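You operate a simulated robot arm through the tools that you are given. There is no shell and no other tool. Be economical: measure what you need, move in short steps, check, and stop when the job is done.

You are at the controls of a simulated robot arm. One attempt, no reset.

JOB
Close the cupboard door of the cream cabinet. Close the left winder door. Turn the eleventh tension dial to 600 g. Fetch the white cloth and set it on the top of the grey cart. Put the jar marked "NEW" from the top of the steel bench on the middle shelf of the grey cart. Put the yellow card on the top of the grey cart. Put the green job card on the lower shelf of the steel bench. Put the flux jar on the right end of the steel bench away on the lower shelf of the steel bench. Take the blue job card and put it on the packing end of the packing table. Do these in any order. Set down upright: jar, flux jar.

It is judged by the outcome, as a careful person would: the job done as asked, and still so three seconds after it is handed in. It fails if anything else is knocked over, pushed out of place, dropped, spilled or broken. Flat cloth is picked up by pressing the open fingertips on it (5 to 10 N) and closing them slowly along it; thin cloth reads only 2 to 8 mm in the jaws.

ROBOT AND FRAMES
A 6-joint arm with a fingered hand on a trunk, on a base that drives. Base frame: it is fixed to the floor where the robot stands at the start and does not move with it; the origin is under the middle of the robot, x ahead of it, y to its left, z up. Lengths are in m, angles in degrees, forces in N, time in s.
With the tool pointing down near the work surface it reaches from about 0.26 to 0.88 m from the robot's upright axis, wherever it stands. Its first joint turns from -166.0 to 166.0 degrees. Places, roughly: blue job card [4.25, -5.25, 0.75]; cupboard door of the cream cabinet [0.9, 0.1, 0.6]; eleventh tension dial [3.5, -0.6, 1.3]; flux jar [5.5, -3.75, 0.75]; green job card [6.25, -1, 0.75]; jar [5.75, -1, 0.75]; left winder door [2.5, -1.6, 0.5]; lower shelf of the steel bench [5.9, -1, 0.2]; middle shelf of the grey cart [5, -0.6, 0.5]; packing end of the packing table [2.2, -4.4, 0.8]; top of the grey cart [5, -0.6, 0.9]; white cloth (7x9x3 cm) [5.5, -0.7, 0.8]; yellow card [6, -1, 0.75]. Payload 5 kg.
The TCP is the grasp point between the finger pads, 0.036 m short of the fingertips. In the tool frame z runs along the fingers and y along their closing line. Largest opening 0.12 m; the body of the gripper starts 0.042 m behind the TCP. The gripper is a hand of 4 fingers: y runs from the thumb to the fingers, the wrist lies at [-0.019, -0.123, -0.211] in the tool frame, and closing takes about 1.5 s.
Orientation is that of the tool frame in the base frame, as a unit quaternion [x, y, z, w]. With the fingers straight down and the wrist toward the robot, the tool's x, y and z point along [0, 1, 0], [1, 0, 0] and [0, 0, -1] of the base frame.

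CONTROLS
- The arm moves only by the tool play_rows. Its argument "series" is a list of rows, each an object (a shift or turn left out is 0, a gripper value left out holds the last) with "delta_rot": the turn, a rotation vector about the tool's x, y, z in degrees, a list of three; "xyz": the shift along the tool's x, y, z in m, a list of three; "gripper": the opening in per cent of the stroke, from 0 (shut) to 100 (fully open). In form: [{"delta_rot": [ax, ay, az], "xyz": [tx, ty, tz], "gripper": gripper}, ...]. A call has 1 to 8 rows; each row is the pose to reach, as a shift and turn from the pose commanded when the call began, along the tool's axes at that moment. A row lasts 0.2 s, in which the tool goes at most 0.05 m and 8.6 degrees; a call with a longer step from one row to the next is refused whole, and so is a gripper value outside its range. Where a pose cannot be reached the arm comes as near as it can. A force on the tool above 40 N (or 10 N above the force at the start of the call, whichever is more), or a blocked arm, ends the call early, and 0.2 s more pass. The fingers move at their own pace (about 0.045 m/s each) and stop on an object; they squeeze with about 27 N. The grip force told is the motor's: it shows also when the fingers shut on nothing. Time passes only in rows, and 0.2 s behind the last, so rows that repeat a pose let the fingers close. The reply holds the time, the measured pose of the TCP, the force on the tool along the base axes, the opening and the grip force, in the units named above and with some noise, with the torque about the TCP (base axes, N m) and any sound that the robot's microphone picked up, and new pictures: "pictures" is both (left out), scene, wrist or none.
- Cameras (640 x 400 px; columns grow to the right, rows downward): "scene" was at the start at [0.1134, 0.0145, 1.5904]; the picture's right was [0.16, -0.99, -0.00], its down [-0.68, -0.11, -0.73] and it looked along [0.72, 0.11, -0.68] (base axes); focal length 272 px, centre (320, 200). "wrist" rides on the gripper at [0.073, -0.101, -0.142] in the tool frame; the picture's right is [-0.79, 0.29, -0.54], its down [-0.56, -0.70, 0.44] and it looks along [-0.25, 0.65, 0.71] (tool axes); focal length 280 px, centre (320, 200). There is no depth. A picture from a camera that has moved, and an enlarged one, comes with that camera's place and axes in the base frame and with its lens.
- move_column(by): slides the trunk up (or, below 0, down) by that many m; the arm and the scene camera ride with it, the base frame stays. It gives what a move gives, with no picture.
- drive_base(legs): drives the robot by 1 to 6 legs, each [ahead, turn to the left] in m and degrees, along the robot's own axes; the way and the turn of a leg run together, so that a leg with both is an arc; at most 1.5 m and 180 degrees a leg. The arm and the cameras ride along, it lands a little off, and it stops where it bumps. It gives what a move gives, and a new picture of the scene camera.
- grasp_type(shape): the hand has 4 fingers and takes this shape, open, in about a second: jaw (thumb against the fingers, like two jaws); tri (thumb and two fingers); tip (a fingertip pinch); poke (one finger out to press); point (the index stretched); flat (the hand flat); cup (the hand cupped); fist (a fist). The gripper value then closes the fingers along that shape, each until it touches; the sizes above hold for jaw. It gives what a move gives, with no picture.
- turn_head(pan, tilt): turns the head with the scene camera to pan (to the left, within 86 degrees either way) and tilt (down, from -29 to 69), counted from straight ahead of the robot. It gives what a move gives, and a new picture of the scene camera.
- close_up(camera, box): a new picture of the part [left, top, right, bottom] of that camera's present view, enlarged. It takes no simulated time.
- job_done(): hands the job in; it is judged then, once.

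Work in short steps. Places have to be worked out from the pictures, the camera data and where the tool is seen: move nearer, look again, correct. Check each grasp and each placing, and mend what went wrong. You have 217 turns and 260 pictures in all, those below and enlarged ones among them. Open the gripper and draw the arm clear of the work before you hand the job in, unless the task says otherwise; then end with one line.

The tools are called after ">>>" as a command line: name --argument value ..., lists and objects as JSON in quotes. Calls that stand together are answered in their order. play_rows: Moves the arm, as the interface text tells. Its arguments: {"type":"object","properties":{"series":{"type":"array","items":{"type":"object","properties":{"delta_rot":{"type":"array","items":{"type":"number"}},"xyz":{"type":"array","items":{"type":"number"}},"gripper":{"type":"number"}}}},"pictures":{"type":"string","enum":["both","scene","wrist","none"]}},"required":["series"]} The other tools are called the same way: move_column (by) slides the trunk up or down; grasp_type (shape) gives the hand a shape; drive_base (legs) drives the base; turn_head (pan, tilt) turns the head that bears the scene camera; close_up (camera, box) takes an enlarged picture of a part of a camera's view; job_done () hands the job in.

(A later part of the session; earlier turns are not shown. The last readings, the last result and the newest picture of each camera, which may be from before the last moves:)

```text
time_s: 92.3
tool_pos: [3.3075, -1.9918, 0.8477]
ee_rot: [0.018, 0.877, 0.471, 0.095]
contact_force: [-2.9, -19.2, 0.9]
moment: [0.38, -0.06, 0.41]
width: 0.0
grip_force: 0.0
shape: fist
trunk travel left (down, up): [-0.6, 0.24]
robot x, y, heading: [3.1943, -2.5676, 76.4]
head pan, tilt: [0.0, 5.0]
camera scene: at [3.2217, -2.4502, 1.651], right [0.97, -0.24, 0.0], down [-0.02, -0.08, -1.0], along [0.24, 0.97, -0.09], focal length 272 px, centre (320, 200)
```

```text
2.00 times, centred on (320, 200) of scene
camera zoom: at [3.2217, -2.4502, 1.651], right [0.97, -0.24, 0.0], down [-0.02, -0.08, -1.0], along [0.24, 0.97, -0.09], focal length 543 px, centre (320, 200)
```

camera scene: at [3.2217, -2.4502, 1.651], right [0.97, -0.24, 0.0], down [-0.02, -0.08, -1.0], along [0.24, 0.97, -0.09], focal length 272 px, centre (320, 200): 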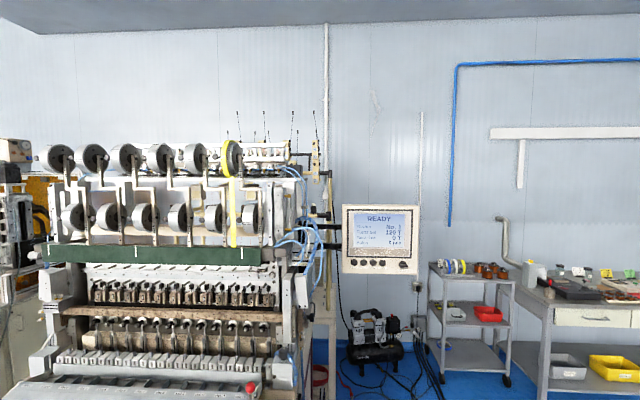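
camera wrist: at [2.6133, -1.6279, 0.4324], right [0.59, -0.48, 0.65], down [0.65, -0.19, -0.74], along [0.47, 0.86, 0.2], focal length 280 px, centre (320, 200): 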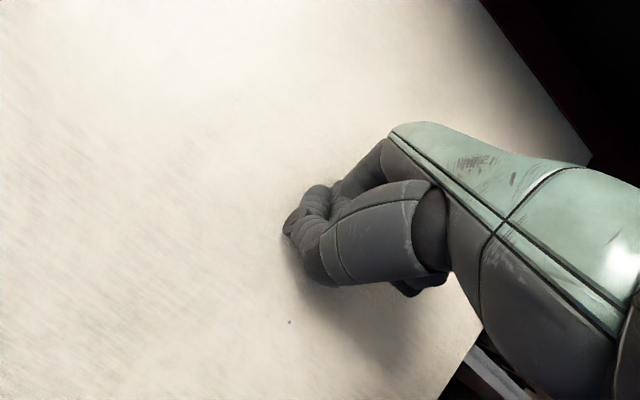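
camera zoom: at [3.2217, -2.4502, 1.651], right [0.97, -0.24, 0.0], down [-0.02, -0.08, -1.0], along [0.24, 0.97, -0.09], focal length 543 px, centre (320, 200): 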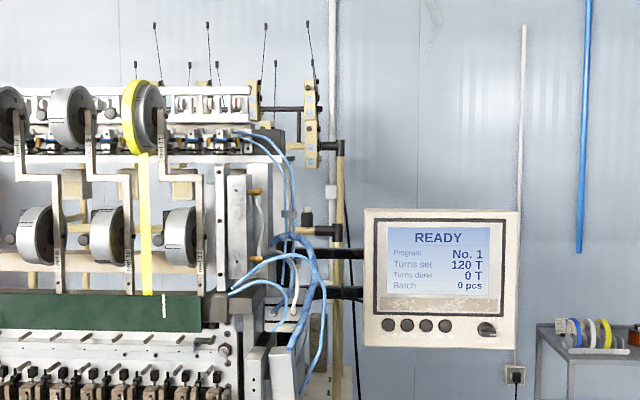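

The hand bumped the machine front; I back off at once and check what was touched.

>>> drive_base --legs '[[-0.25, 0]]'

>>> turn_head --pan 5 --tilt 40

```text
time_s: 94.3
tool_pos: [3.2503, -2.2323, 0.8468]
ee_rot: [0.019, 0.877, 0.47, 0.095]
contact_force: [1.2, 0.2, 0.7]
moment: [0.02, 0.0, 0.0]
width: 0.0
grip_force: 0.1
shape: fist
trunk travel left (down, up): [-0.6, 0.24]
robot x, y, heading: [3.1297, -2.8102, 76.0]
head pan, tilt: [0.0, 5.0]
camera scene: at [3.1627, -2.6881, 1.6508], right [0.97, -0.24, 0.0], down [-0.02, -0.08, -1.0], along [0.24, 0.97, -0.09], focal length 272 px, centre (320, 200)
```

scene: 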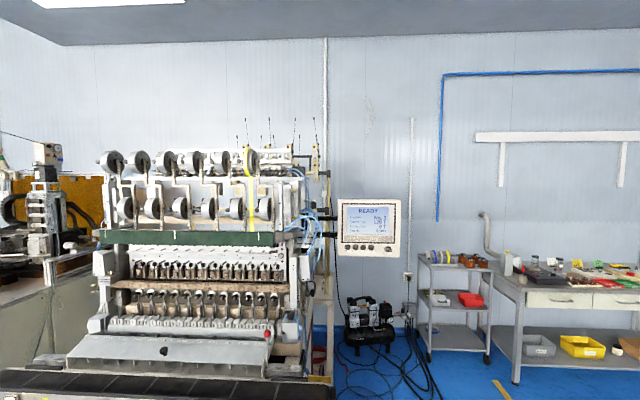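

```text
time_s: 95.3
tool_pos: [3.2489, -2.2308, 0.8469]
ee_rot: [0.019, 0.877, 0.47, 0.094]
contact_force: [0.8, -0.3, -0.9]
moment: [0.01, 0.02, -0.01]
width: 0.0
grip_force: 0.1
shape: fist
trunk travel left (down, up): [-0.6, 0.24]
robot x, y, heading: [3.1307, -2.8076, 76.1]
head pan, tilt: [5.0, 40.0]
camera scene: at [3.154, -2.6926, 1.5951], right [0.99, -0.16, 0.0], down [-0.1, -0.63, -0.77], along [0.12, 0.76, -0.64], focal length 272 px, centre (320, 200)
```

scene: 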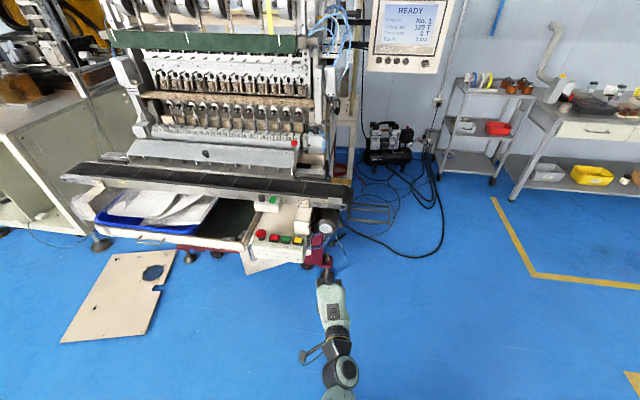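

Nothing looks displaced. The wheels are near (3.2, −1.55, 1.5), while the stated dial place is farther back, at (3.5, −0.6, 1.3), by the wooden creel behind the machine; I look at both.

>>> turn_head --pan 0 --tilt 5

>>> close_up --camera "scene" --box '[230, 110, 350, 200]'

>>> close_up --camera "scene" --box '[90, 140, 290, 250]'

```text
time_s: 96.3
tool_pos: [3.2492, -2.2306, 0.8467]
ee_rot: [0.018, 0.878, 0.469, 0.094]
contact_force: [-0.8, -0.1, -0.1]
moment: [-0.01, -0.03, 0.01]
width: 0.0002
grip_force: 0.1
shape: fist
trunk travel left (down, up): [-0.6, 0.24]
robot x, y, heading: [3.1328, -2.8076, 75.7]
head pan, tilt: [0.0, 5.0]
camera scene: at [3.1629, -2.6873, 1.6507], right [0.97, -0.24, 0.0], down [-0.02, -0.09, -1.0], along [0.24, 0.97, -0.09], focal length 272 px, centre (320, 200)
```

scene: 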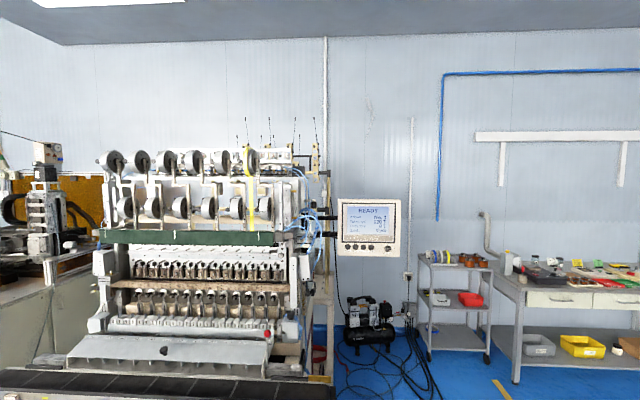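

```text
4.44 times, centred on (290, 155) of scene
camera zoom: at [3.1629, -2.6873, 1.6507], right [0.97, -0.24, 0.0], down [-0.02, -0.09, -1.0], along [0.24, 0.97, -0.09], focal length 1208 px, centre (453, 400)
```

zoom: 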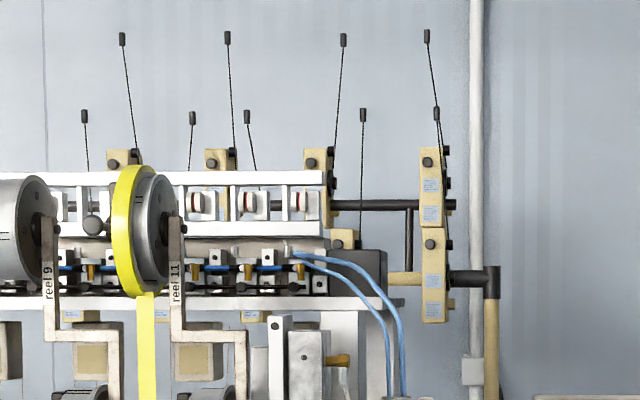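

```text
3.20 times, centred on (190, 195) of scene
camera zoom: at [3.1629, -2.6873, 1.6507], right [0.97, -0.24, 0.0], down [-0.02, -0.09, -1.0], along [0.24, 0.97, -0.09], focal length 870 px, centre (736, 216)
```

zoom: 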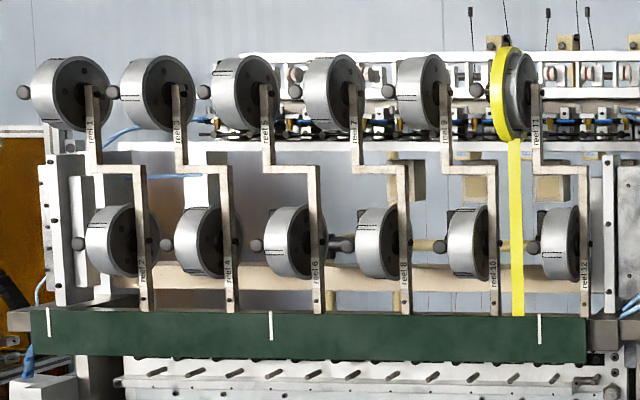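

The front wheels are reels; the tension dials are the wooden blocks with black knobs on the creel behind. I drive round to the right end to see them.

>>> drive_base --legs '[[0, -70], [1.1, 0], [0, 100], [0.5, 0]]'

>>> turn_head --pan 10 --tilt 15

>>> close_up --camera "scene" --box '[200, 60, 400, 200]'

```text
time_s: 113.9
tool_pos: [3.9109, -1.6298, 0.8476]
ee_rot: [-0.204, 0.854, 0.479, -0.028]
contact_force: [-0.1, 0.0, 0.0]
moment: [-0.02, -0.01, -0.01]
width: 0.0
grip_force: 0.1
shape: fist
trunk travel left (down, up): [-0.6, 0.24]
robot x, y, heading: [4.0888, -2.1916, 105.0]
head pan, tilt: [0.0, 5.0]
camera scene: at [4.0596, -2.0713, 1.6507], right [0.96, 0.26, 0.0], down [0.02, -0.08, -1.0], along [-0.26, 0.96, -0.09], focal length 272 px, centre (320, 200)
```

scene: 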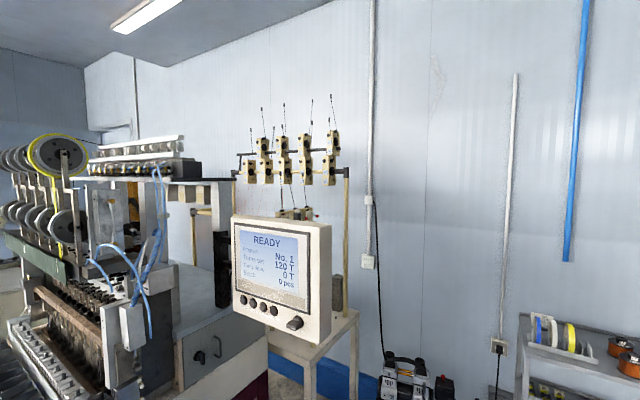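

```text
time_s: 114.6
tool_pos: [3.9108, -1.6308, 0.8466]
ee_rot: [-0.204, 0.854, 0.479, -0.027]
contact_force: [-0.8, -0.9, 0.6]
moment: [0.01, 0.02, -0.03]
width: 0.0
grip_force: 0.1
shape: fist
trunk travel left (down, up): [-0.6, 0.24]
robot x, y, heading: [4.0877, -2.1922, 105.3]
head pan, tilt: [10.0, 15.0]
camera scene: at [4.0442, -2.076, 1.6346], right [0.9, 0.43, 0.0], down [0.11, -0.23, -0.97], along [-0.41, 0.87, -0.26], focal length 272 px, centre (320, 200)
```

scene: 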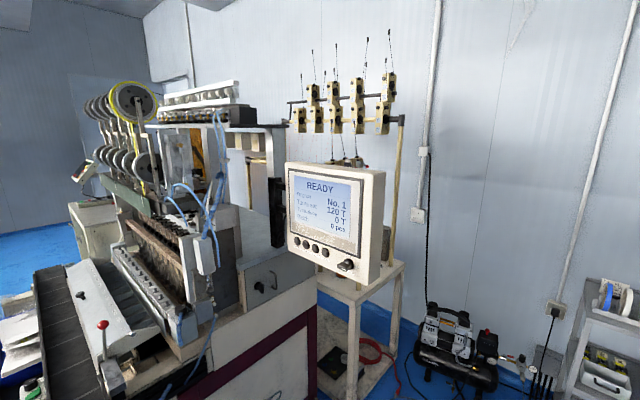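

```text
2.86 times, centred on (300, 130) of scene
camera zoom: at [4.0442, -2.076, 1.6346], right [0.9, 0.43, 0.0], down [0.11, -0.23, -0.97], along [-0.41, 0.87, -0.26], focal length 776 px, centre (377, 400)
```

zoom: 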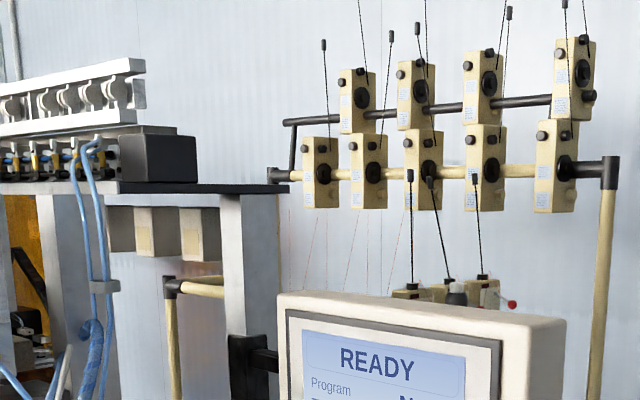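

The dials are on the creel blocks' sides facing the +x end. I look at the floor for cables before approaching.

>>> turn_head --pan -15 --tilt 45

```text
time_s: 115.5
tool_pos: [3.9095, -1.6313, 0.8449]
ee_rot: [-0.204, 0.854, 0.478, -0.027]
contact_force: [-0.5, 0.0, -0.3]
moment: [0.01, -0.01, -0.03]
width: 0.0001
grip_force: 0.1
shape: fist
trunk travel left (down, up): [-0.6, 0.24]
robot x, y, heading: [4.0915, -2.1921, 105.3]
head pan, tilt: [-15.0, 45.0]
camera scene: at [4.0835, -2.0789, 1.5878], right [1.0, 0.01, 0.0], down [0.0, -0.71, -0.71], along [0.0, 0.71, -0.71], focal length 272 px, centre (320, 200)
```

scene: 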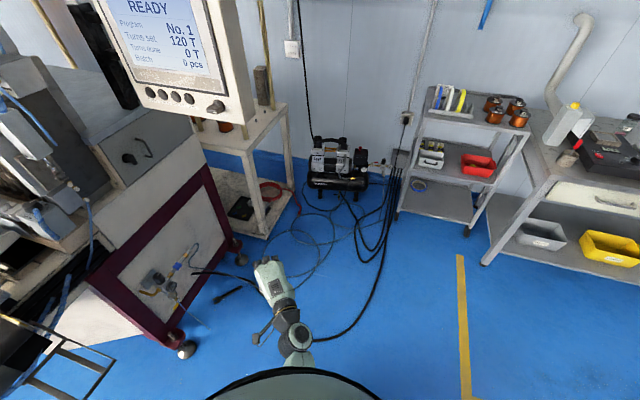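

Cables snake over the floor near the creel. First I zoom strongly on the blocks to identify the eleventh.

>>> turn_head --pan 10 --tilt 8

>>> close_up --camera "scene" --box '[285, 90, 335, 170]'

>>> close_up --camera "scene" --box '[325, 90, 405, 170]'

```text
time_s: 116.6
tool_pos: [3.9103, -1.631, 0.8458]
ee_rot: [-0.204, 0.854, 0.479, -0.027]
contact_force: [0.2, -0.8, -1.0]
moment: [0.04, 0.0, 0.0]
width: 0.0
grip_force: 0.1
shape: fist
trunk travel left (down, up): [-0.6, 0.24]
robot x, y, heading: [4.0919, -2.1908, 105.2]
head pan, tilt: [10.0, 8.0]
camera scene: at [4.0445, -2.0765, 1.6459], right [0.9, 0.43, 0.0], down [0.06, -0.13, -0.99], along [-0.42, 0.9, -0.14], focal length 272 px, centre (320, 200)
```

scene: 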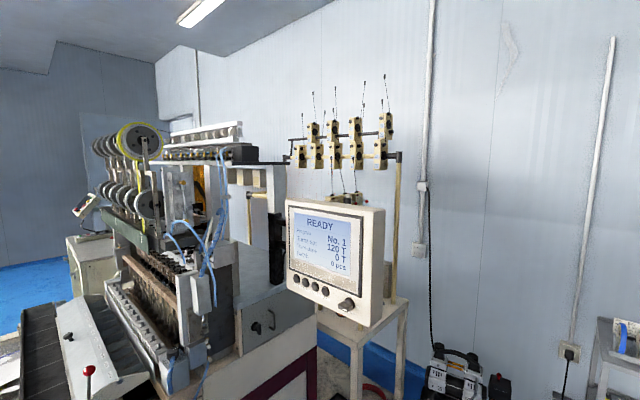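

```text
5.00 times, centred on (310, 130) of scene
camera zoom: at [4.0445, -2.0765, 1.6459], right [0.9, 0.43, 0.0], down [0.06, -0.13, -0.99], along [-0.42, 0.9, -0.14], focal length 1358 px, centre (370, 550)
```

zoom: 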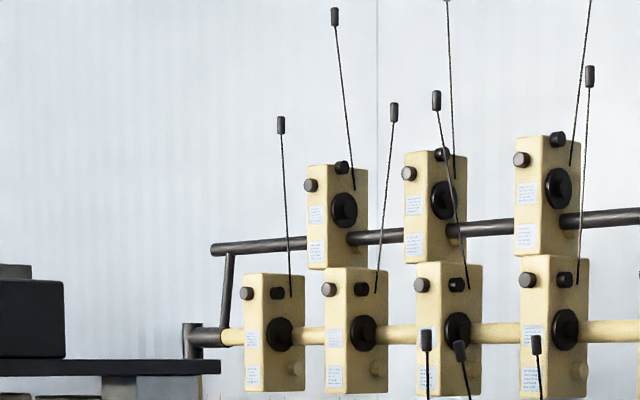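

```text
5.00 times, centred on (365, 130) of scene
camera zoom: at [4.0445, -2.0765, 1.6459], right [0.9, 0.43, 0.0], down [0.06, -0.13, -0.99], along [-0.42, 0.9, -0.14], focal length 1358 px, centre (95, 550)
```

zoom: 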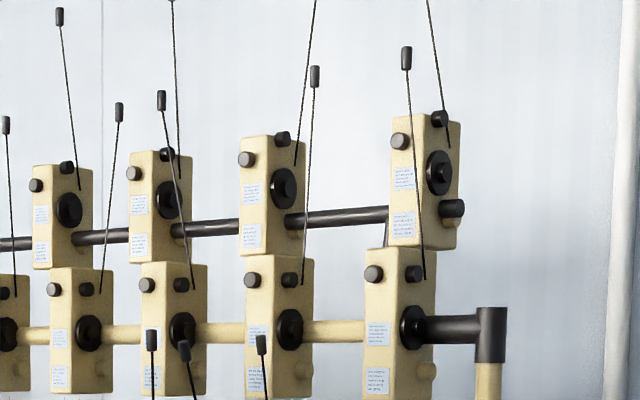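

A lower row of blocks, hidden behind the READY panel, fits the given place (3.5, −0.6, 1.3). I move to the right for an unobstructed view.

>>> drive_base --legs '[[-0.2, 0], [0, -60], [0.5, 0], [0, 85]]'

>>> turn_head --pan 0 --tilt 15

>>> close_up --camera "scene" --box '[220, 80, 420, 260]'

```text
time_s: 128.4
tool_pos: [4.0901, -1.5827, 0.8462]
ee_rot: [-0.384, 0.789, 0.462, -0.131]
contact_force: [0.2, 0.4, -0.1]
moment: [0.0, 0.01, -0.01]
width: 0.0002
grip_force: 0.0
shape: fist
trunk travel left (down, up): [-0.6, 0.24]
robot x, y, heading: [4.4919, -2.0141, 130.2]
head pan, tilt: [10.0, 8.0]
camera scene: at [4.4012, -1.9314, 1.6459], right [0.64, 0.77, 0.0], down [0.11, -0.09, -0.99], along [-0.76, 0.63, -0.14], focal length 272 px, centre (320, 200)
```

scene: 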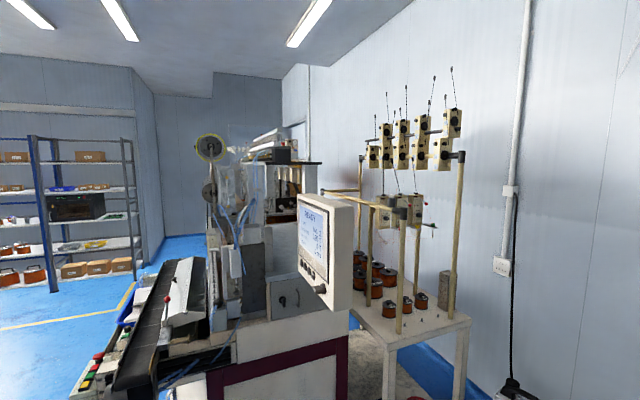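

```text
time_s: 129.1
tool_pos: [4.091, -1.5831, 0.8467]
ee_rot: [-0.384, 0.79, 0.461, -0.13]
contact_force: [-0.8, 0.3, -0.1]
moment: [0.01, -0.04, 0.04]
width: 0.0002
grip_force: 0.1
shape: fist
trunk travel left (down, up): [-0.6, 0.24]
robot x, y, heading: [4.4916, -2.0156, 130.3]
head pan, tilt: [0.0, 15.0]
camera scene: at [4.412, -1.9194, 1.6346], right [0.76, 0.65, 0.0], down [0.17, -0.2, -0.97], along [-0.63, 0.74, -0.26], focal length 272 px, centre (320, 200)
```

scene: 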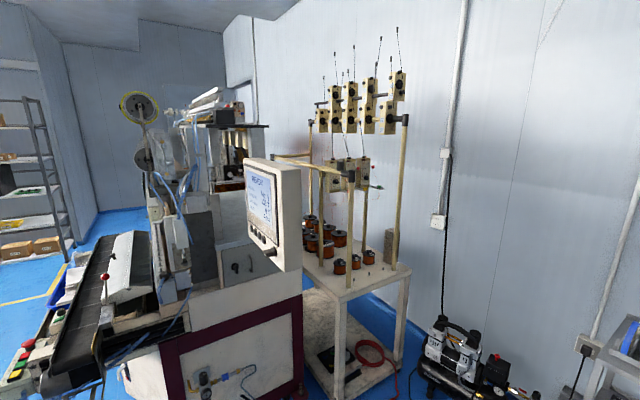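

```text
2.22 times, centred on (320, 170) of scene
camera zoom: at [4.412, -1.9194, 1.6346], right [0.76, 0.65, 0.0], down [0.17, -0.2, -0.97], along [-0.63, 0.74, -0.26], focal length 604 px, centre (320, 267)
```

zoom: 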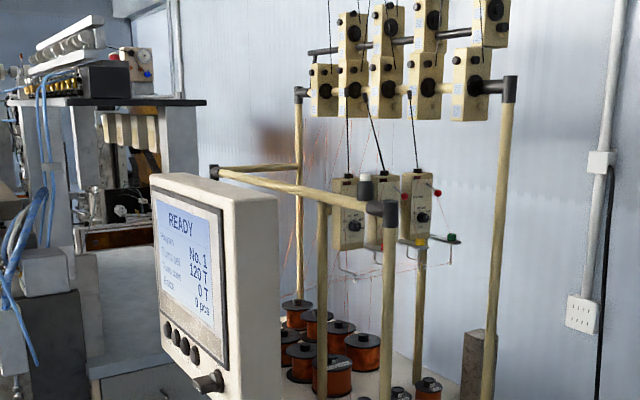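

Three lower blocks carry dials with scales, presumably numbers 10–12. I zoom on them.

>>> close_up --camera "scene" --box '[320, 150, 390, 200]'

```text
8.00 times, centred on (355, 175) of scene
camera zoom: at [4.412, -1.9194, 1.6346], right [0.76, 0.65, 0.0], down [0.17, -0.2, -0.97], along [-0.63, 0.74, -0.26], focal length 2174 px, centre (40, 400)
```

zoom: 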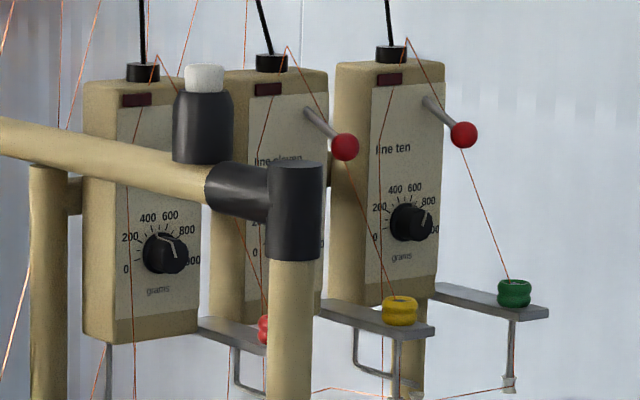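

The middle block is "line eleven"; its dial is hidden behind the post from here. I back up a bit, set a fingertip pinch, and test raising the hand to z≈1.3 and levelling it.

>>> drive_base --legs '[[-0.35, 0]]'

>>> grasp_type --shape "tip"

>>> play_rows --series '[{"xyz": [0, 0.04, -0.025]}, {"xyz": [0, 0.08, -0.05]}, {"xyz": [0, 0.12, -0.075]}, {"xyz": [0, 0.16, -0.1]}, {"xyz": [0, 0.2, -0.125]}, {"xyz": [0, 0.24, -0.15]}, {"xyz": [0, 0.28, -0.175]}, {"xyz": [0, 0.32, -0.2]}]' --pictures "none"

>>> play_rows --series '[{"delta_rot": [-8, 0, 0]}, {"delta_rot": [-16, 0, 0]}, {"delta_rot": [-24, 0, 0]}, {"delta_rot": [-32, 0, 0]}]' --pictures "both"

```text
time_s: 131.5
tool_pos: [4.3163, -1.8489, 0.8463]
ee_rot: [-0.383, 0.789, 0.462, -0.131]
contact_force: [0.9, -0.1, 0.4]
moment: [0.01, 0.0, 0.0]
width: 0.0001
grip_force: 0.0
shape: fist
trunk travel left (down, up): [-0.6, 0.24]
robot x, y, heading: [4.7158, -2.2829, 130.2]
head pan, tilt: [0.0, 15.0]
camera scene: at [4.6377, -2.1855, 1.6346], right [0.76, 0.65, 0.0], down [0.17, -0.2, -0.97], along [-0.62, 0.74, -0.26], focal length 272 px, centre (320, 200)
```

scene: 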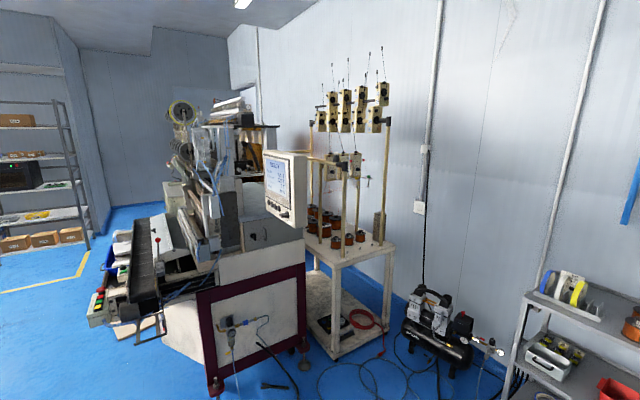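

```text
time_s: 132.4
tool_pos: [4.3151, -1.8485, 0.8478]
ee_rot: [-0.383, 0.79, 0.461, -0.13]
contact_force: [-0.9, 0.3, 0.0]
moment: [-0.02, -0.04, 0.0]
width: 0.1196
grip_force: 0.0
shape: tip
trunk travel left (down, up): [-0.6, 0.24]
robot x, y, heading: [4.714, -2.2779, 130.5]
head pan, tilt: [0.0, 15.0]
```

```text
time_s: 134.2
tool_pos: [4.2613, -1.8772, 1.2157]
ee_rot: [-0.383, 0.79, 0.46, -0.13]
contact_force: [0.2, -0.6, 0.2]
moment: [0.01, 0.04, -0.01]
width: 0.1198
grip_force: 0.2
shape: tip
out of reach, approached as far as the arm can: row 8
trunk travel left (down, up): [-0.6, 0.24]
robot x, y, heading: [4.7211, -2.2821, 130.3]
head pan, tilt: [0.0, 15.0]
```

```text
time_s: 135.2
tool_pos: [4.2635, -1.88, 1.2163]
ee_rot: [-0.34, 0.64, 0.651, -0.225]
contact_force: [-0.4, -0.6, -0.2]
moment: [0.0, 0.01, 0.0]
width: 0.1199
grip_force: 0.1
shape: tip
trunk travel left (down, up): [-0.6, 0.24]
robot x, y, heading: [4.714, -2.2798, 130.4]
head pan, tilt: [0.0, 15.0]
camera scene: at [4.6369, -2.1846, 1.6345], right [0.76, 0.65, 0.0], down [0.17, -0.2, -0.97], along [-0.62, 0.74, -0.26], focal length 272 px, centre (320, 200)
camera wrist: at [4.3346, -2.0212, 1.1131], right [0.88, 0.18, 0.43], down [0.15, 0.76, -0.63], along [-0.45, 0.62, 0.65], focal length 280 px, centre (320, 200)
```

scene: 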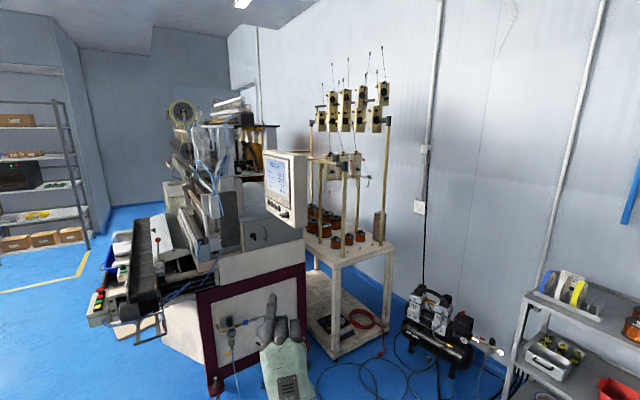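
wrist: 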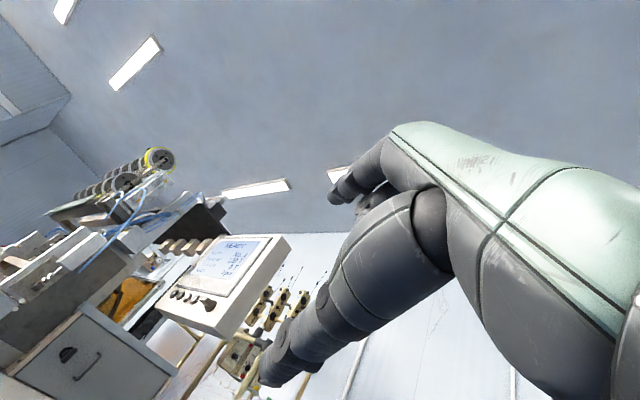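

The hand is level now (fingers forward, thumb below). I raise the trunk slightly and drive between the winder's end and the cart toward the creel.

>>> move_column --by 0.1

>>> drive_base --legs '[[0, -25], [0.6, 0], [0.55, 0]]'

>>> turn_head --pan 60 --tilt 15

>>> close_up --camera "scene" --box '[240, 120, 440, 300]'

```text
time_s: 136.5
tool_pos: [4.2625, -1.8811, 1.317]
ee_rot: [-0.342, 0.64, 0.65, -0.226]
contact_force: [1.2, -0.1, 0.7]
moment: [0.02, 0.01, 0.01]
width: 0.1199
grip_force: 0.0
shape: tip
trunk travel left (down, up): [-0.7, 0.14]
robot x, y, heading: [4.7169, -2.2797, 130.2]
head pan, tilt: [0.0, 15.0]
```

```text
time_s: 144.8
tool_pos: [4.1763, -0.6182, 1.316]
ee_rot: [-0.196, 0.698, 0.684, -0.082]
contact_force: [-0.1, 0.1, -0.2]
moment: [0.01, 0.01, 0.01]
width: 0.12
grip_force: 0.2
shape: tip
trunk travel left (down, up): [-0.7, 0.14]
robot x, y, heading: [4.4186, -1.1714, 105.5]
head pan, tilt: [0.0, 15.0]
camera scene: at [4.3878, -1.0497, 1.7346], right [0.96, 0.27, 0.0], down [0.07, -0.25, -0.97], along [-0.26, 0.93, -0.26], focal length 272 px, centre (320, 200)
```

scene: 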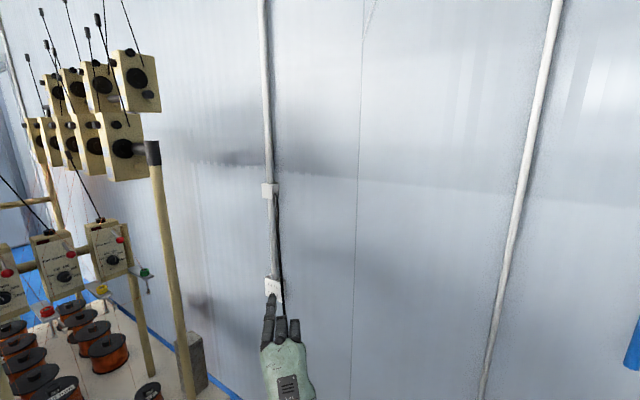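

```text
time_s: 146.1
tool_pos: [4.1772, -0.6171, 1.3164]
ee_rot: [-0.196, 0.698, 0.684, -0.081]
contact_force: [0.0, -0.4, -0.5]
moment: [0.0, 0.04, 0.01]
width: 0.1199
grip_force: 0.0
shape: tip
trunk travel left (down, up): [-0.7, 0.14]
robot x, y, heading: [4.4212, -1.1735, 105.3]
head pan, tilt: [60.0, 15.0]
camera scene: at [4.3223, -1.1161, 1.7346], right [0.25, 0.97, 0.0], down [0.25, -0.07, -0.97], along [-0.93, 0.24, -0.26], focal length 272 px, centre (320, 200)
```

scene: 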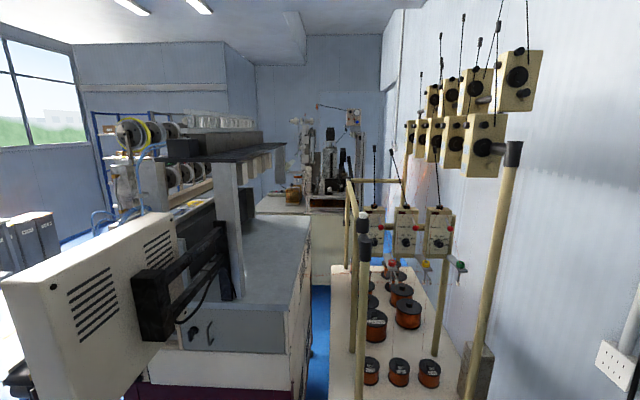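

```text
2.22 times, centred on (340, 210) of scene
camera zoom: at [4.3223, -1.1161, 1.7346], right [0.25, 0.97, 0.0], down [0.25, -0.07, -0.97], along [-0.93, 0.24, -0.26], focal length 604 px, centre (276, 178)
```

zoom: 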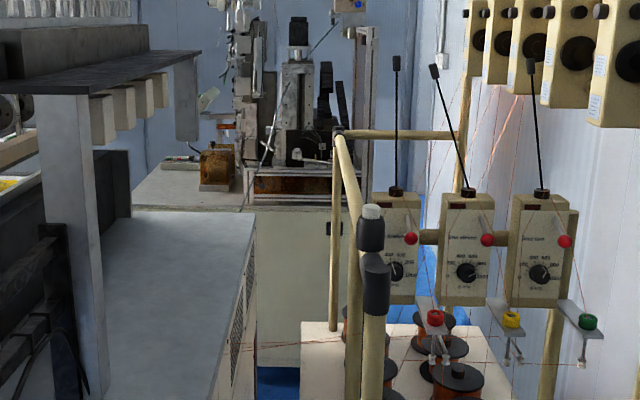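

From here all three dials are visible. I zoom on line eleven.

>>> close_up --camera "scene" --box '[360, 195, 460, 265]'

```text
5.71 times, centred on (410, 230) of scene
camera zoom: at [4.3223, -1.1161, 1.7346], right [0.25, 0.97, 0.0], down [0.25, -0.07, -0.97], along [-0.93, 0.24, -0.26], focal length 1553 px, centre (-194, 29)
```

zoom: 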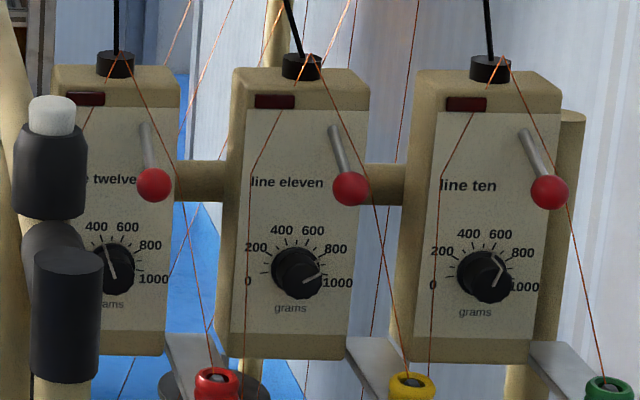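

Line eleven reads about 820 g; its dial is at about (3.524, −0.588, 1.33), face normal (0.966, −0.26). It needs about 45° counter-clockwise. I retract slightly, drive nearer, then align the hand to the dial axis.

>>> play_rows --series '[{"xyz": [0, 0, -0.04], "gripper": 60}, {"xyz": [0, 0, -0.08]}]' --pictures "none"

>>> drive_base --legs '[[0, 30], [0.26, 0]]'

```text
time_s: 146.7
tool_pos: [4.2084, -0.6931, 1.3211]
ee_rot: [-0.196, 0.697, 0.685, -0.081]
contact_force: [-0.1, -0.2, 1.0]
moment: [0.01, 0.03, -0.02]
width: 0.0727
grip_force: 0.0
shape: tip
trunk travel left (down, up): [-0.7, 0.14]
robot x, y, heading: [4.4184, -1.1719, 105.3]
head pan, tilt: [60.0, 15.0]
```

```text
time_s: 150.4
tool_pos: [3.8074, -0.6821, 1.3204]
ee_rot: [-0.371, 0.623, 0.64, -0.256]
contact_force: [-0.5, 0.1, -0.8]
moment: [-0.01, -0.02, 0.0]
width: 0.0724
grip_force: 0.0
shape: tip
trunk travel left (down, up): [-0.7, 0.14]
robot x, y, heading: [4.2303, -0.9887, 135.8]
head pan, tilt: [60.0, 15.0]
camera scene: at [4.1226, -0.9911, 1.7346], right [-0.27, 0.96, 0.0], down [0.25, 0.07, -0.97], along [-0.93, -0.26, -0.26], focal length 272 px, centre (320, 200)
```

scene: 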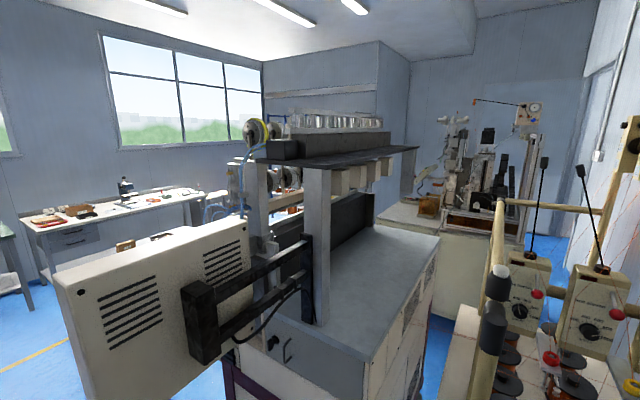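

I yaw the tool 22° and level it so it points along the dial axis.

>>> play_rows --series '[{"delta_rot": [-1, 7.5, 0]}, {"delta_rot": [-2, 15, 0]}, {"delta_rot": [-3, 22.4, 0]}]' --pictures "none"

>>> turn_head --pan 20 --tilt 30

>>> close_up --camera "wrist" --box '[0, 0, 640, 400]'

```text
time_s: 151.2
tool_pos: [3.8069, -0.6808, 1.3201]
ee_rot: [-0.481, 0.544, 0.571, -0.382]
contact_force: [-0.6, 0.4, -0.5]
moment: [-0.01, -0.02, -0.01]
width: 0.0724
grip_force: 0.0
shape: tip
trunk travel left (down, up): [-0.7, 0.14]
robot x, y, heading: [4.2339, -0.989, 135.8]
head pan, tilt: [60.0, 15.0]
```

```text
time_s: 152.2
tool_pos: [3.8067, -0.683, 1.3205]
ee_rot: [-0.481, 0.544, 0.571, -0.382]
contact_force: [0.0, 0.0, 0.0]
moment: [-0.03, 0.0, -0.01]
width: 0.0725
grip_force: 0.1
shape: tip
trunk travel left (down, up): [-0.7, 0.14]
robot x, y, heading: [4.2314, -0.9859, 135.9]
head pan, tilt: [20.0, 30.0]
camera scene: at [4.1299, -0.9285, 1.7104], right [0.41, 0.91, 0.0], down [0.46, -0.2, -0.87], along [-0.79, 0.35, -0.5], focal length 272 px, centre (320, 200)
```

scene: 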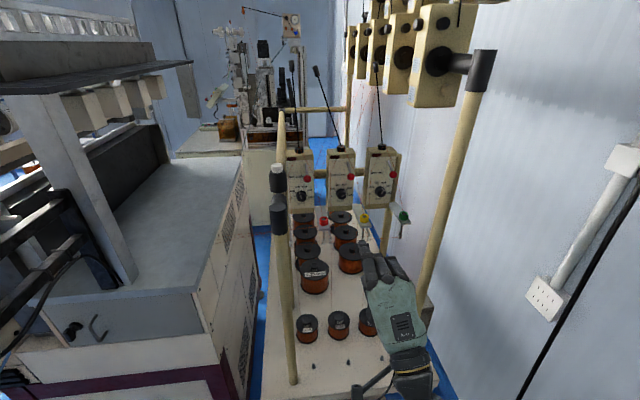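

```text
1.00 times, centred on (320, 200) of wrist (not enlarged: the box is as wide or as high as the picture)
camera zoom: at [3.9368, -0.7762, 1.2187], right [0.69, 0.59, 0.42], down [-0.23, 0.73, -0.64], along [-0.69, 0.35, 0.64], focal length 280 px, centre (320, 200)
```

zoom: 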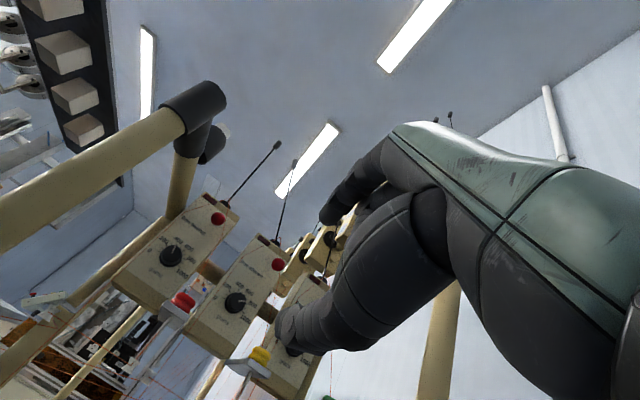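

The wrist view confirms the dial at about (3.53, −0.595, 1.334). I roll the hand so the fingers clear the red ball, correct sideways/up, and approach to a standoff.

>>> play_rows --series '[{"delta_rot": [0, 0, -8], "xyz": [-0.005, 0.006, 0.03]}, {"delta_rot": [0, 0, -16], "xyz": [-0.01, 0.012, 0.06]}, {"delta_rot": [0, 0, -24], "xyz": [-0.015, 0.018, 0.09]}, {"delta_rot": [0, 0, -32], "xyz": [-0.02, 0.024, 0.12]}]' --pictures "both"

```text
time_s: 153.2
tool_pos: [3.6923, -0.6343, 1.3386]
ee_rot: [-0.614, 0.39, 0.654, -0.21]
contact_force: [0.3, 0.3, -0.7]
moment: [-0.01, 0.02, 0.0]
width: 0.0726
grip_force: 0.1
shape: tip
trunk travel left (down, up): [-0.7, 0.14]
robot x, y, heading: [4.234, -0.9866, 135.9]
head pan, tilt: [20.0, 30.0]
camera scene: at [4.1281, -0.9265, 1.7101], right [0.41, 0.91, 0.0], down [0.46, -0.21, -0.87], along [-0.79, 0.35, -0.5], focal length 272 px, centre (320, 200)
camera wrist: at [3.8397, -0.6635, 1.2233], right [0.59, 0.28, 0.76], down [-0.2, 0.96, -0.2], along [-0.78, -0.03, 0.62], focal length 280 px, centre (320, 200)
```

scene: 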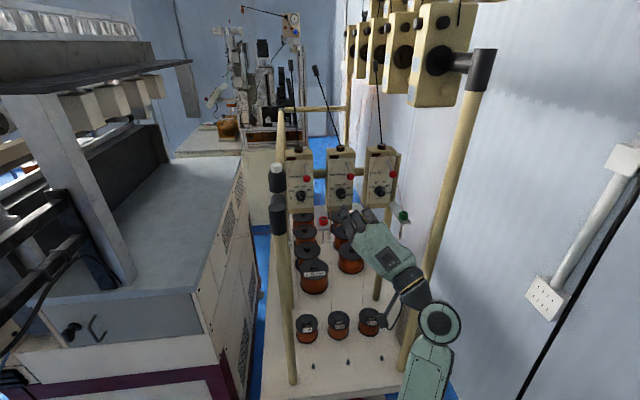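
wrist: 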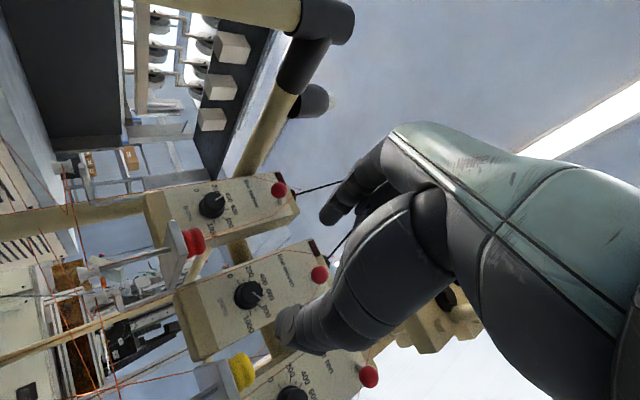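

The ball of line eleven is up-right of the dial, so I want the closing line nearly horizontal (other fingers then pass between the balls). I roll further, testing that the arm can reach the end angle too.

>>> play_rows --series '[{"delta_rot": [0, 0, -8.5]}, {"delta_rot": [0, 0, -17]}, {"delta_rot": [0, 0, -25.5]}, {"delta_rot": [0, 0, -34]}, {"delta_rot": [0, 0, -42.5]}, {"delta_rot": [0, 0, -51]}, {"delta_rot": [0, 0, -59.5]}, {"delta_rot": [0, 0, -68]}]' --pictures "none"

>>> play_rows --series '[{"delta_rot": [0, 0, -8.5]}, {"delta_rot": [0, 0, 0]}, {"delta_rot": [0, 0, 8.5]}, {"delta_rot": [0, 0, 17]}, {"delta_rot": [0, 0, 25.5]}, {"delta_rot": [0, 0, 34]}, {"delta_rot": [0, 0, 36]}]' --pictures "both"

```text
time_s: 155.0
tool_pos: [3.6936, -0.6367, 1.3394]
ee_rot: [0.727, 0.02, -0.659, -0.192]
contact_force: [0.2, -0.4, -0.1]
moment: [0.01, -0.01, -0.01]
width: 0.0725
grip_force: 0.0
shape: tip
trunk travel left (down, up): [-0.7, 0.14]
robot x, y, heading: [4.2327, -0.9881, 135.8]
head pan, tilt: [20.0, 30.0]
```

```text
time_s: 156.6
tool_pos: [3.6934, -0.6354, 1.34]
ee_rot: [0.696, -0.207, -0.687, 0.023]
contact_force: [-0.4, -0.2, -0.6]
moment: [-0.01, 0.03, 0.0]
width: 0.0723
grip_force: 0.0
shape: tip
trunk travel left (down, up): [-0.7, 0.14]
robot x, y, heading: [4.2317, -0.9873, 136.0]
head pan, tilt: [20.0, 30.0]
camera scene: at [4.1298, -0.9285, 1.7104], right [0.41, 0.91, 0.0], down [0.46, -0.2, -0.87], along [-0.79, 0.35, -0.5], focal length 272 px, centre (320, 200)
camera wrist: at [3.8566, -0.6021, 1.2476], right [0.47, -0.15, 0.87], down [-0.23, 0.93, 0.28], along [-0.85, -0.34, 0.4], focal length 280 px, centre (320, 200)
```

scene: 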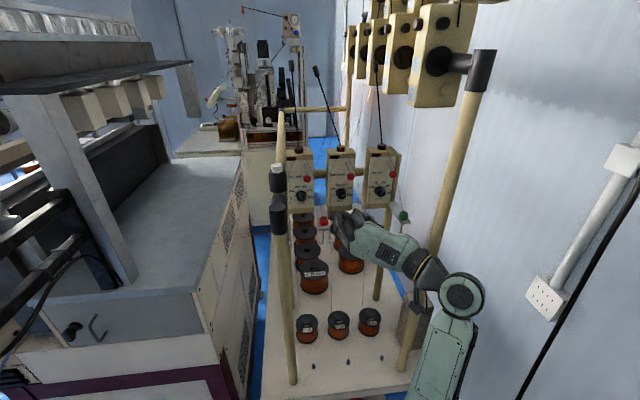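
wrist: 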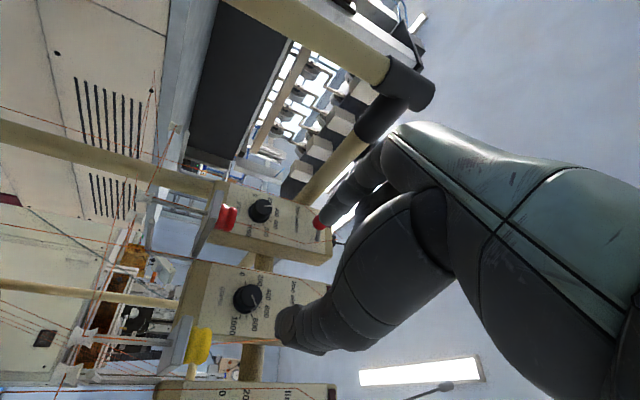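

The roll range works, and the dial lies straight ahead along the tool axis. I advance 0.09 m and look.

>>> play_rows --series '[{"xyz": [0, 0, 0.03]}, {"xyz": [0, 0, 0.06]}, {"xyz": [0, 0, 0.09]}]' --pictures "both"

>>> close_up --camera "scene" --box '[270, 140, 430, 260]'

```text
time_s: 157.4
tool_pos: [3.6048, -0.613, 1.3346]
ee_rot: [0.697, -0.207, -0.686, 0.022]
contact_force: [-0.4, 0.0, 1.2]
moment: [0.0, 0.01, 0.01]
width: 0.0723
grip_force: 0.2
shape: tip
trunk travel left (down, up): [-0.7, 0.14]
robot x, y, heading: [4.2363, -0.9871, 135.7]
head pan, tilt: [20.0, 30.0]
camera scene: at [4.1286, -0.9282, 1.7102], right [0.41, 0.91, 0.0], down [0.46, -0.21, -0.87], along [-0.79, 0.35, -0.5], focal length 272 px, centre (320, 200)
camera wrist: at [3.7681, -0.5792, 1.2419], right [0.47, -0.15, 0.87], down [-0.23, 0.93, 0.29], along [-0.85, -0.34, 0.4], focal length 280 px, centre (320, 200)
```

scene: 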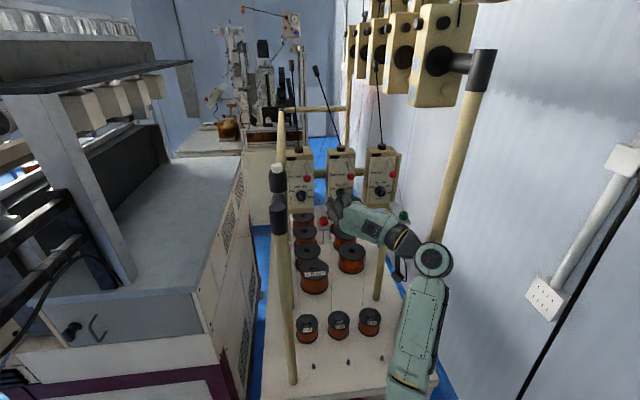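
wrist: 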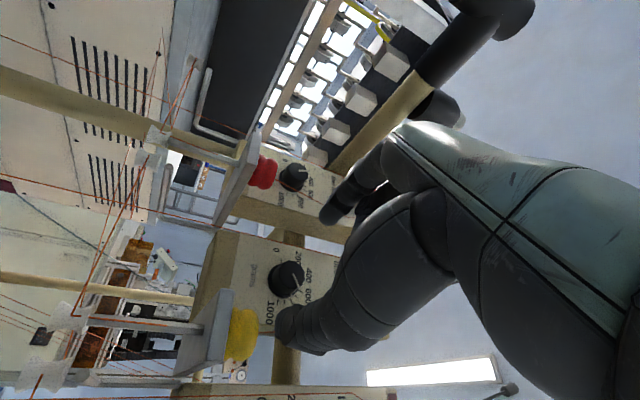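

```text
3.33 times, centred on (350, 200) of scene
camera zoom: at [4.1286, -0.9282, 1.7102], right [0.41, 0.91, 0.0], down [0.46, -0.21, -0.87], along [-0.79, 0.35, -0.5], focal length 906 px, centre (220, 200)
```

zoom: 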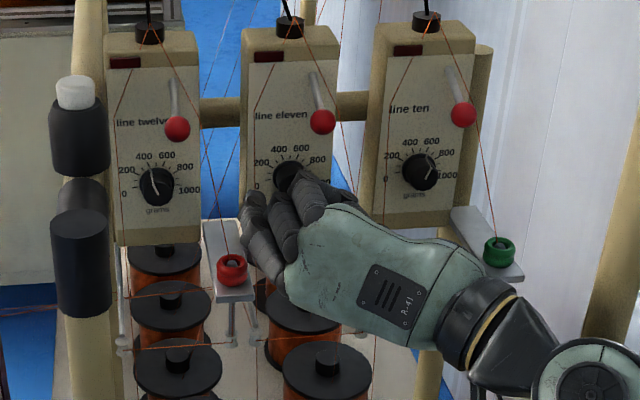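

The dial is centred between thumb and index. I advance the last 0.038 m gently.

>>> play_rows --series '[{"xyz": [0, 0, 0.012]}, {"xyz": [0, 0, 0.025]}, {"xyz": [0, 0, 0.038]}]' --pictures "wrist"

>>> close_up --camera "scene" --box '[300, 140, 380, 250]'

```text
time_s: 158.2
tool_pos: [3.5694, -0.6036, 1.3335]
ee_rot: [0.697, -0.206, -0.687, 0.022]
contact_force: [-0.9, 0.3, 0.2]
moment: [0.02, -0.02, 0.05]
width: 0.0724
grip_force: 0.0
shape: tip
trunk travel left (down, up): [-0.7, 0.14]
robot x, y, heading: [4.2351, -0.9894, 136.0]
head pan, tilt: [20.0, 30.0]
camera wrist: at [3.7323, -0.5699, 1.2409], right [0.47, -0.15, 0.87], down [-0.23, 0.93, 0.29], along [-0.85, -0.34, 0.4], focal length 280 px, centre (320, 200)
```

wrist: 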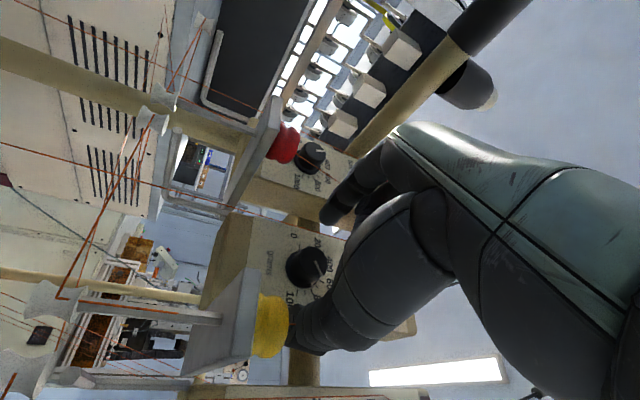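

```text
3.64 times, centred on (340, 195) of scene
camera zoom: at [4.1296, -0.9285, 1.7103], right [0.41, 0.91, 0.0], down [0.46, -0.2, -0.87], along [-0.79, 0.35, -0.5], focal length 988 px, centre (247, 218)
```

zoom: 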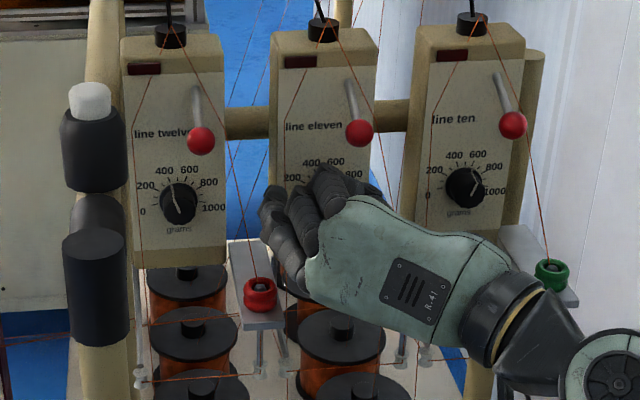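

No contact yet; the thumb is very near the yellow pulley. I go 0.014 m further and 4 mm up, then close slowly.

>>> play_rows --series '[{"xyz": [-0.004, 0.001, 0.005]}, {"xyz": [-0.004, 0.001, 0.014]}]' --pictures "none"

>>> play_rows --series '[{"gripper": 45}, {"gripper": 35}, {"gripper": 25}, {"gripper": 15}, {"gripper": 5}, {"gripper": 0}, {"gripper": 0}]' --pictures "wrist"

```text
time_s: 158.8
tool_pos: [3.5597, -0.6035, 1.3404]
ee_rot: [0.696, -0.204, -0.688, 0.021]
contact_force: [-0.5, 0.2, -0.6]
moment: [-0.01, 0.03, -0.01]
width: 0.0724
grip_force: 0.1
shape: tip
trunk travel left (down, up): [-0.7, 0.14]
robot x, y, heading: [4.2302, -0.9833, 136.0]
head pan, tilt: [20.0, 30.0]
```

```text
time_s: 160.4
tool_pos: [3.5592, -0.6032, 1.34]
ee_rot: [0.697, -0.204, -0.688, 0.021]
contact_force: [1.2, 1.2, 0.3]
moment: [-0.01, 0.0, -0.1]
width: 0.0186
grip_force: 26.8
shape: tip
trunk travel left (down, up): [-0.7, 0.14]
robot x, y, heading: [4.2337, -0.9885, 135.6]
head pan, tilt: [20.0, 30.0]
camera wrist: at [3.7224, -0.5692, 1.2472], right [0.47, -0.15, 0.87], down [-0.23, 0.93, 0.29], along [-0.85, -0.34, 0.4], focal length 280 px, centre (320, 200)
```

wrist: 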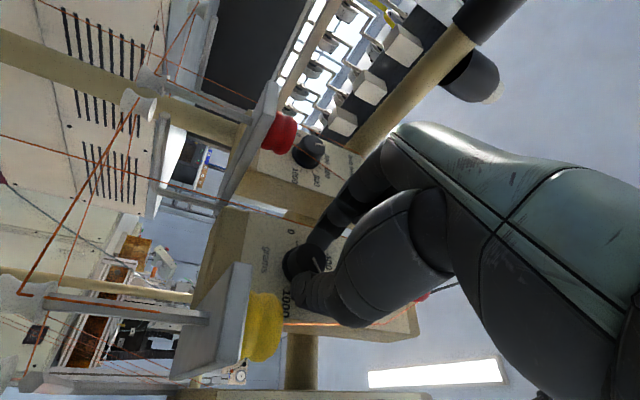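

The grip is on the upper part of the knob, off-centre by about 1 cm. I open, come down 1 cm, and re-grip.

>>> play_rows --series '[{"gripper": 30}, {"gripper": 50}, {"gripper": 50, "xyz": [0.005, -0.002, 0]}, {"gripper": 50, "xyz": [0.0105, -0.0035, 0.004]}, {"gripper": 50, "xyz": [0.0105, -0.0035, 0.004]}]' --pictures "wrist"

>>> play_rows --series '[{"gripper": 40}, {"gripper": 30}, {"gripper": 20}, {"gripper": 10}, {"gripper": 0}, {"gripper": 0}]' --pictures "wrist"

```text
time_s: 161.6
tool_pos: [3.5572, -0.6039, 1.3301]
ee_rot: [0.696, -0.203, -0.688, 0.021]
contact_force: [11.0, -3.1, 2.2]
moment: [0.06, -0.13, -0.45]
width: 0.0598
grip_force: 0.0
shape: tip
trunk travel left (down, up): [-0.7, 0.14]
robot x, y, heading: [4.2305, -0.9882, 135.7]
head pan, tilt: [20.0, 30.0]
camera wrist: at [3.7188, -0.5698, 1.2365], right [0.48, -0.15, 0.87], down [-0.23, 0.93, 0.29], along [-0.85, -0.34, 0.41], focal length 280 px, centre (320, 200)
```

wrist: 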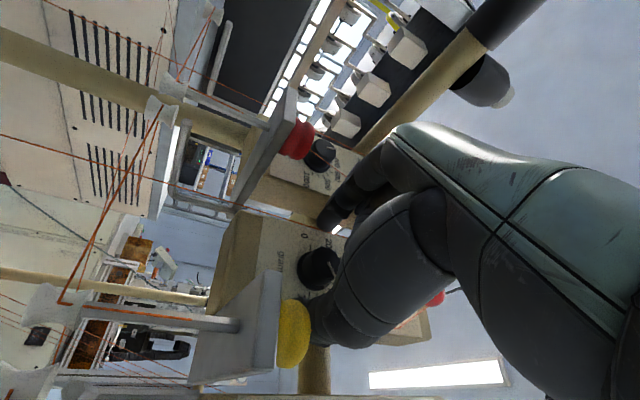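

```text
time_s: 163.0
tool_pos: [3.5588, -0.6034, 1.328]
ee_rot: [0.697, -0.204, -0.687, 0.021]
contact_force: [1.3, -1.6, -4.0]
moment: [-0.04, -0.13, 0.07]
width: 0.0143
grip_force: 27.5
shape: tip
trunk travel left (down, up): [-0.7, 0.14]
robot x, y, heading: [4.2365, -0.9874, 135.8]
head pan, tilt: [20.0, 30.0]
camera wrist: at [3.7204, -0.5696, 1.2353], right [0.47, -0.15, 0.87], down [-0.23, 0.93, 0.29], along [-0.85, -0.34, 0.4], focal length 280 px, centre (320, 200)
```

wrist: 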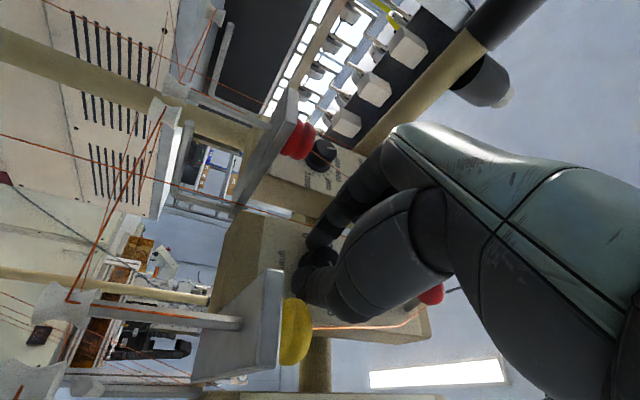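

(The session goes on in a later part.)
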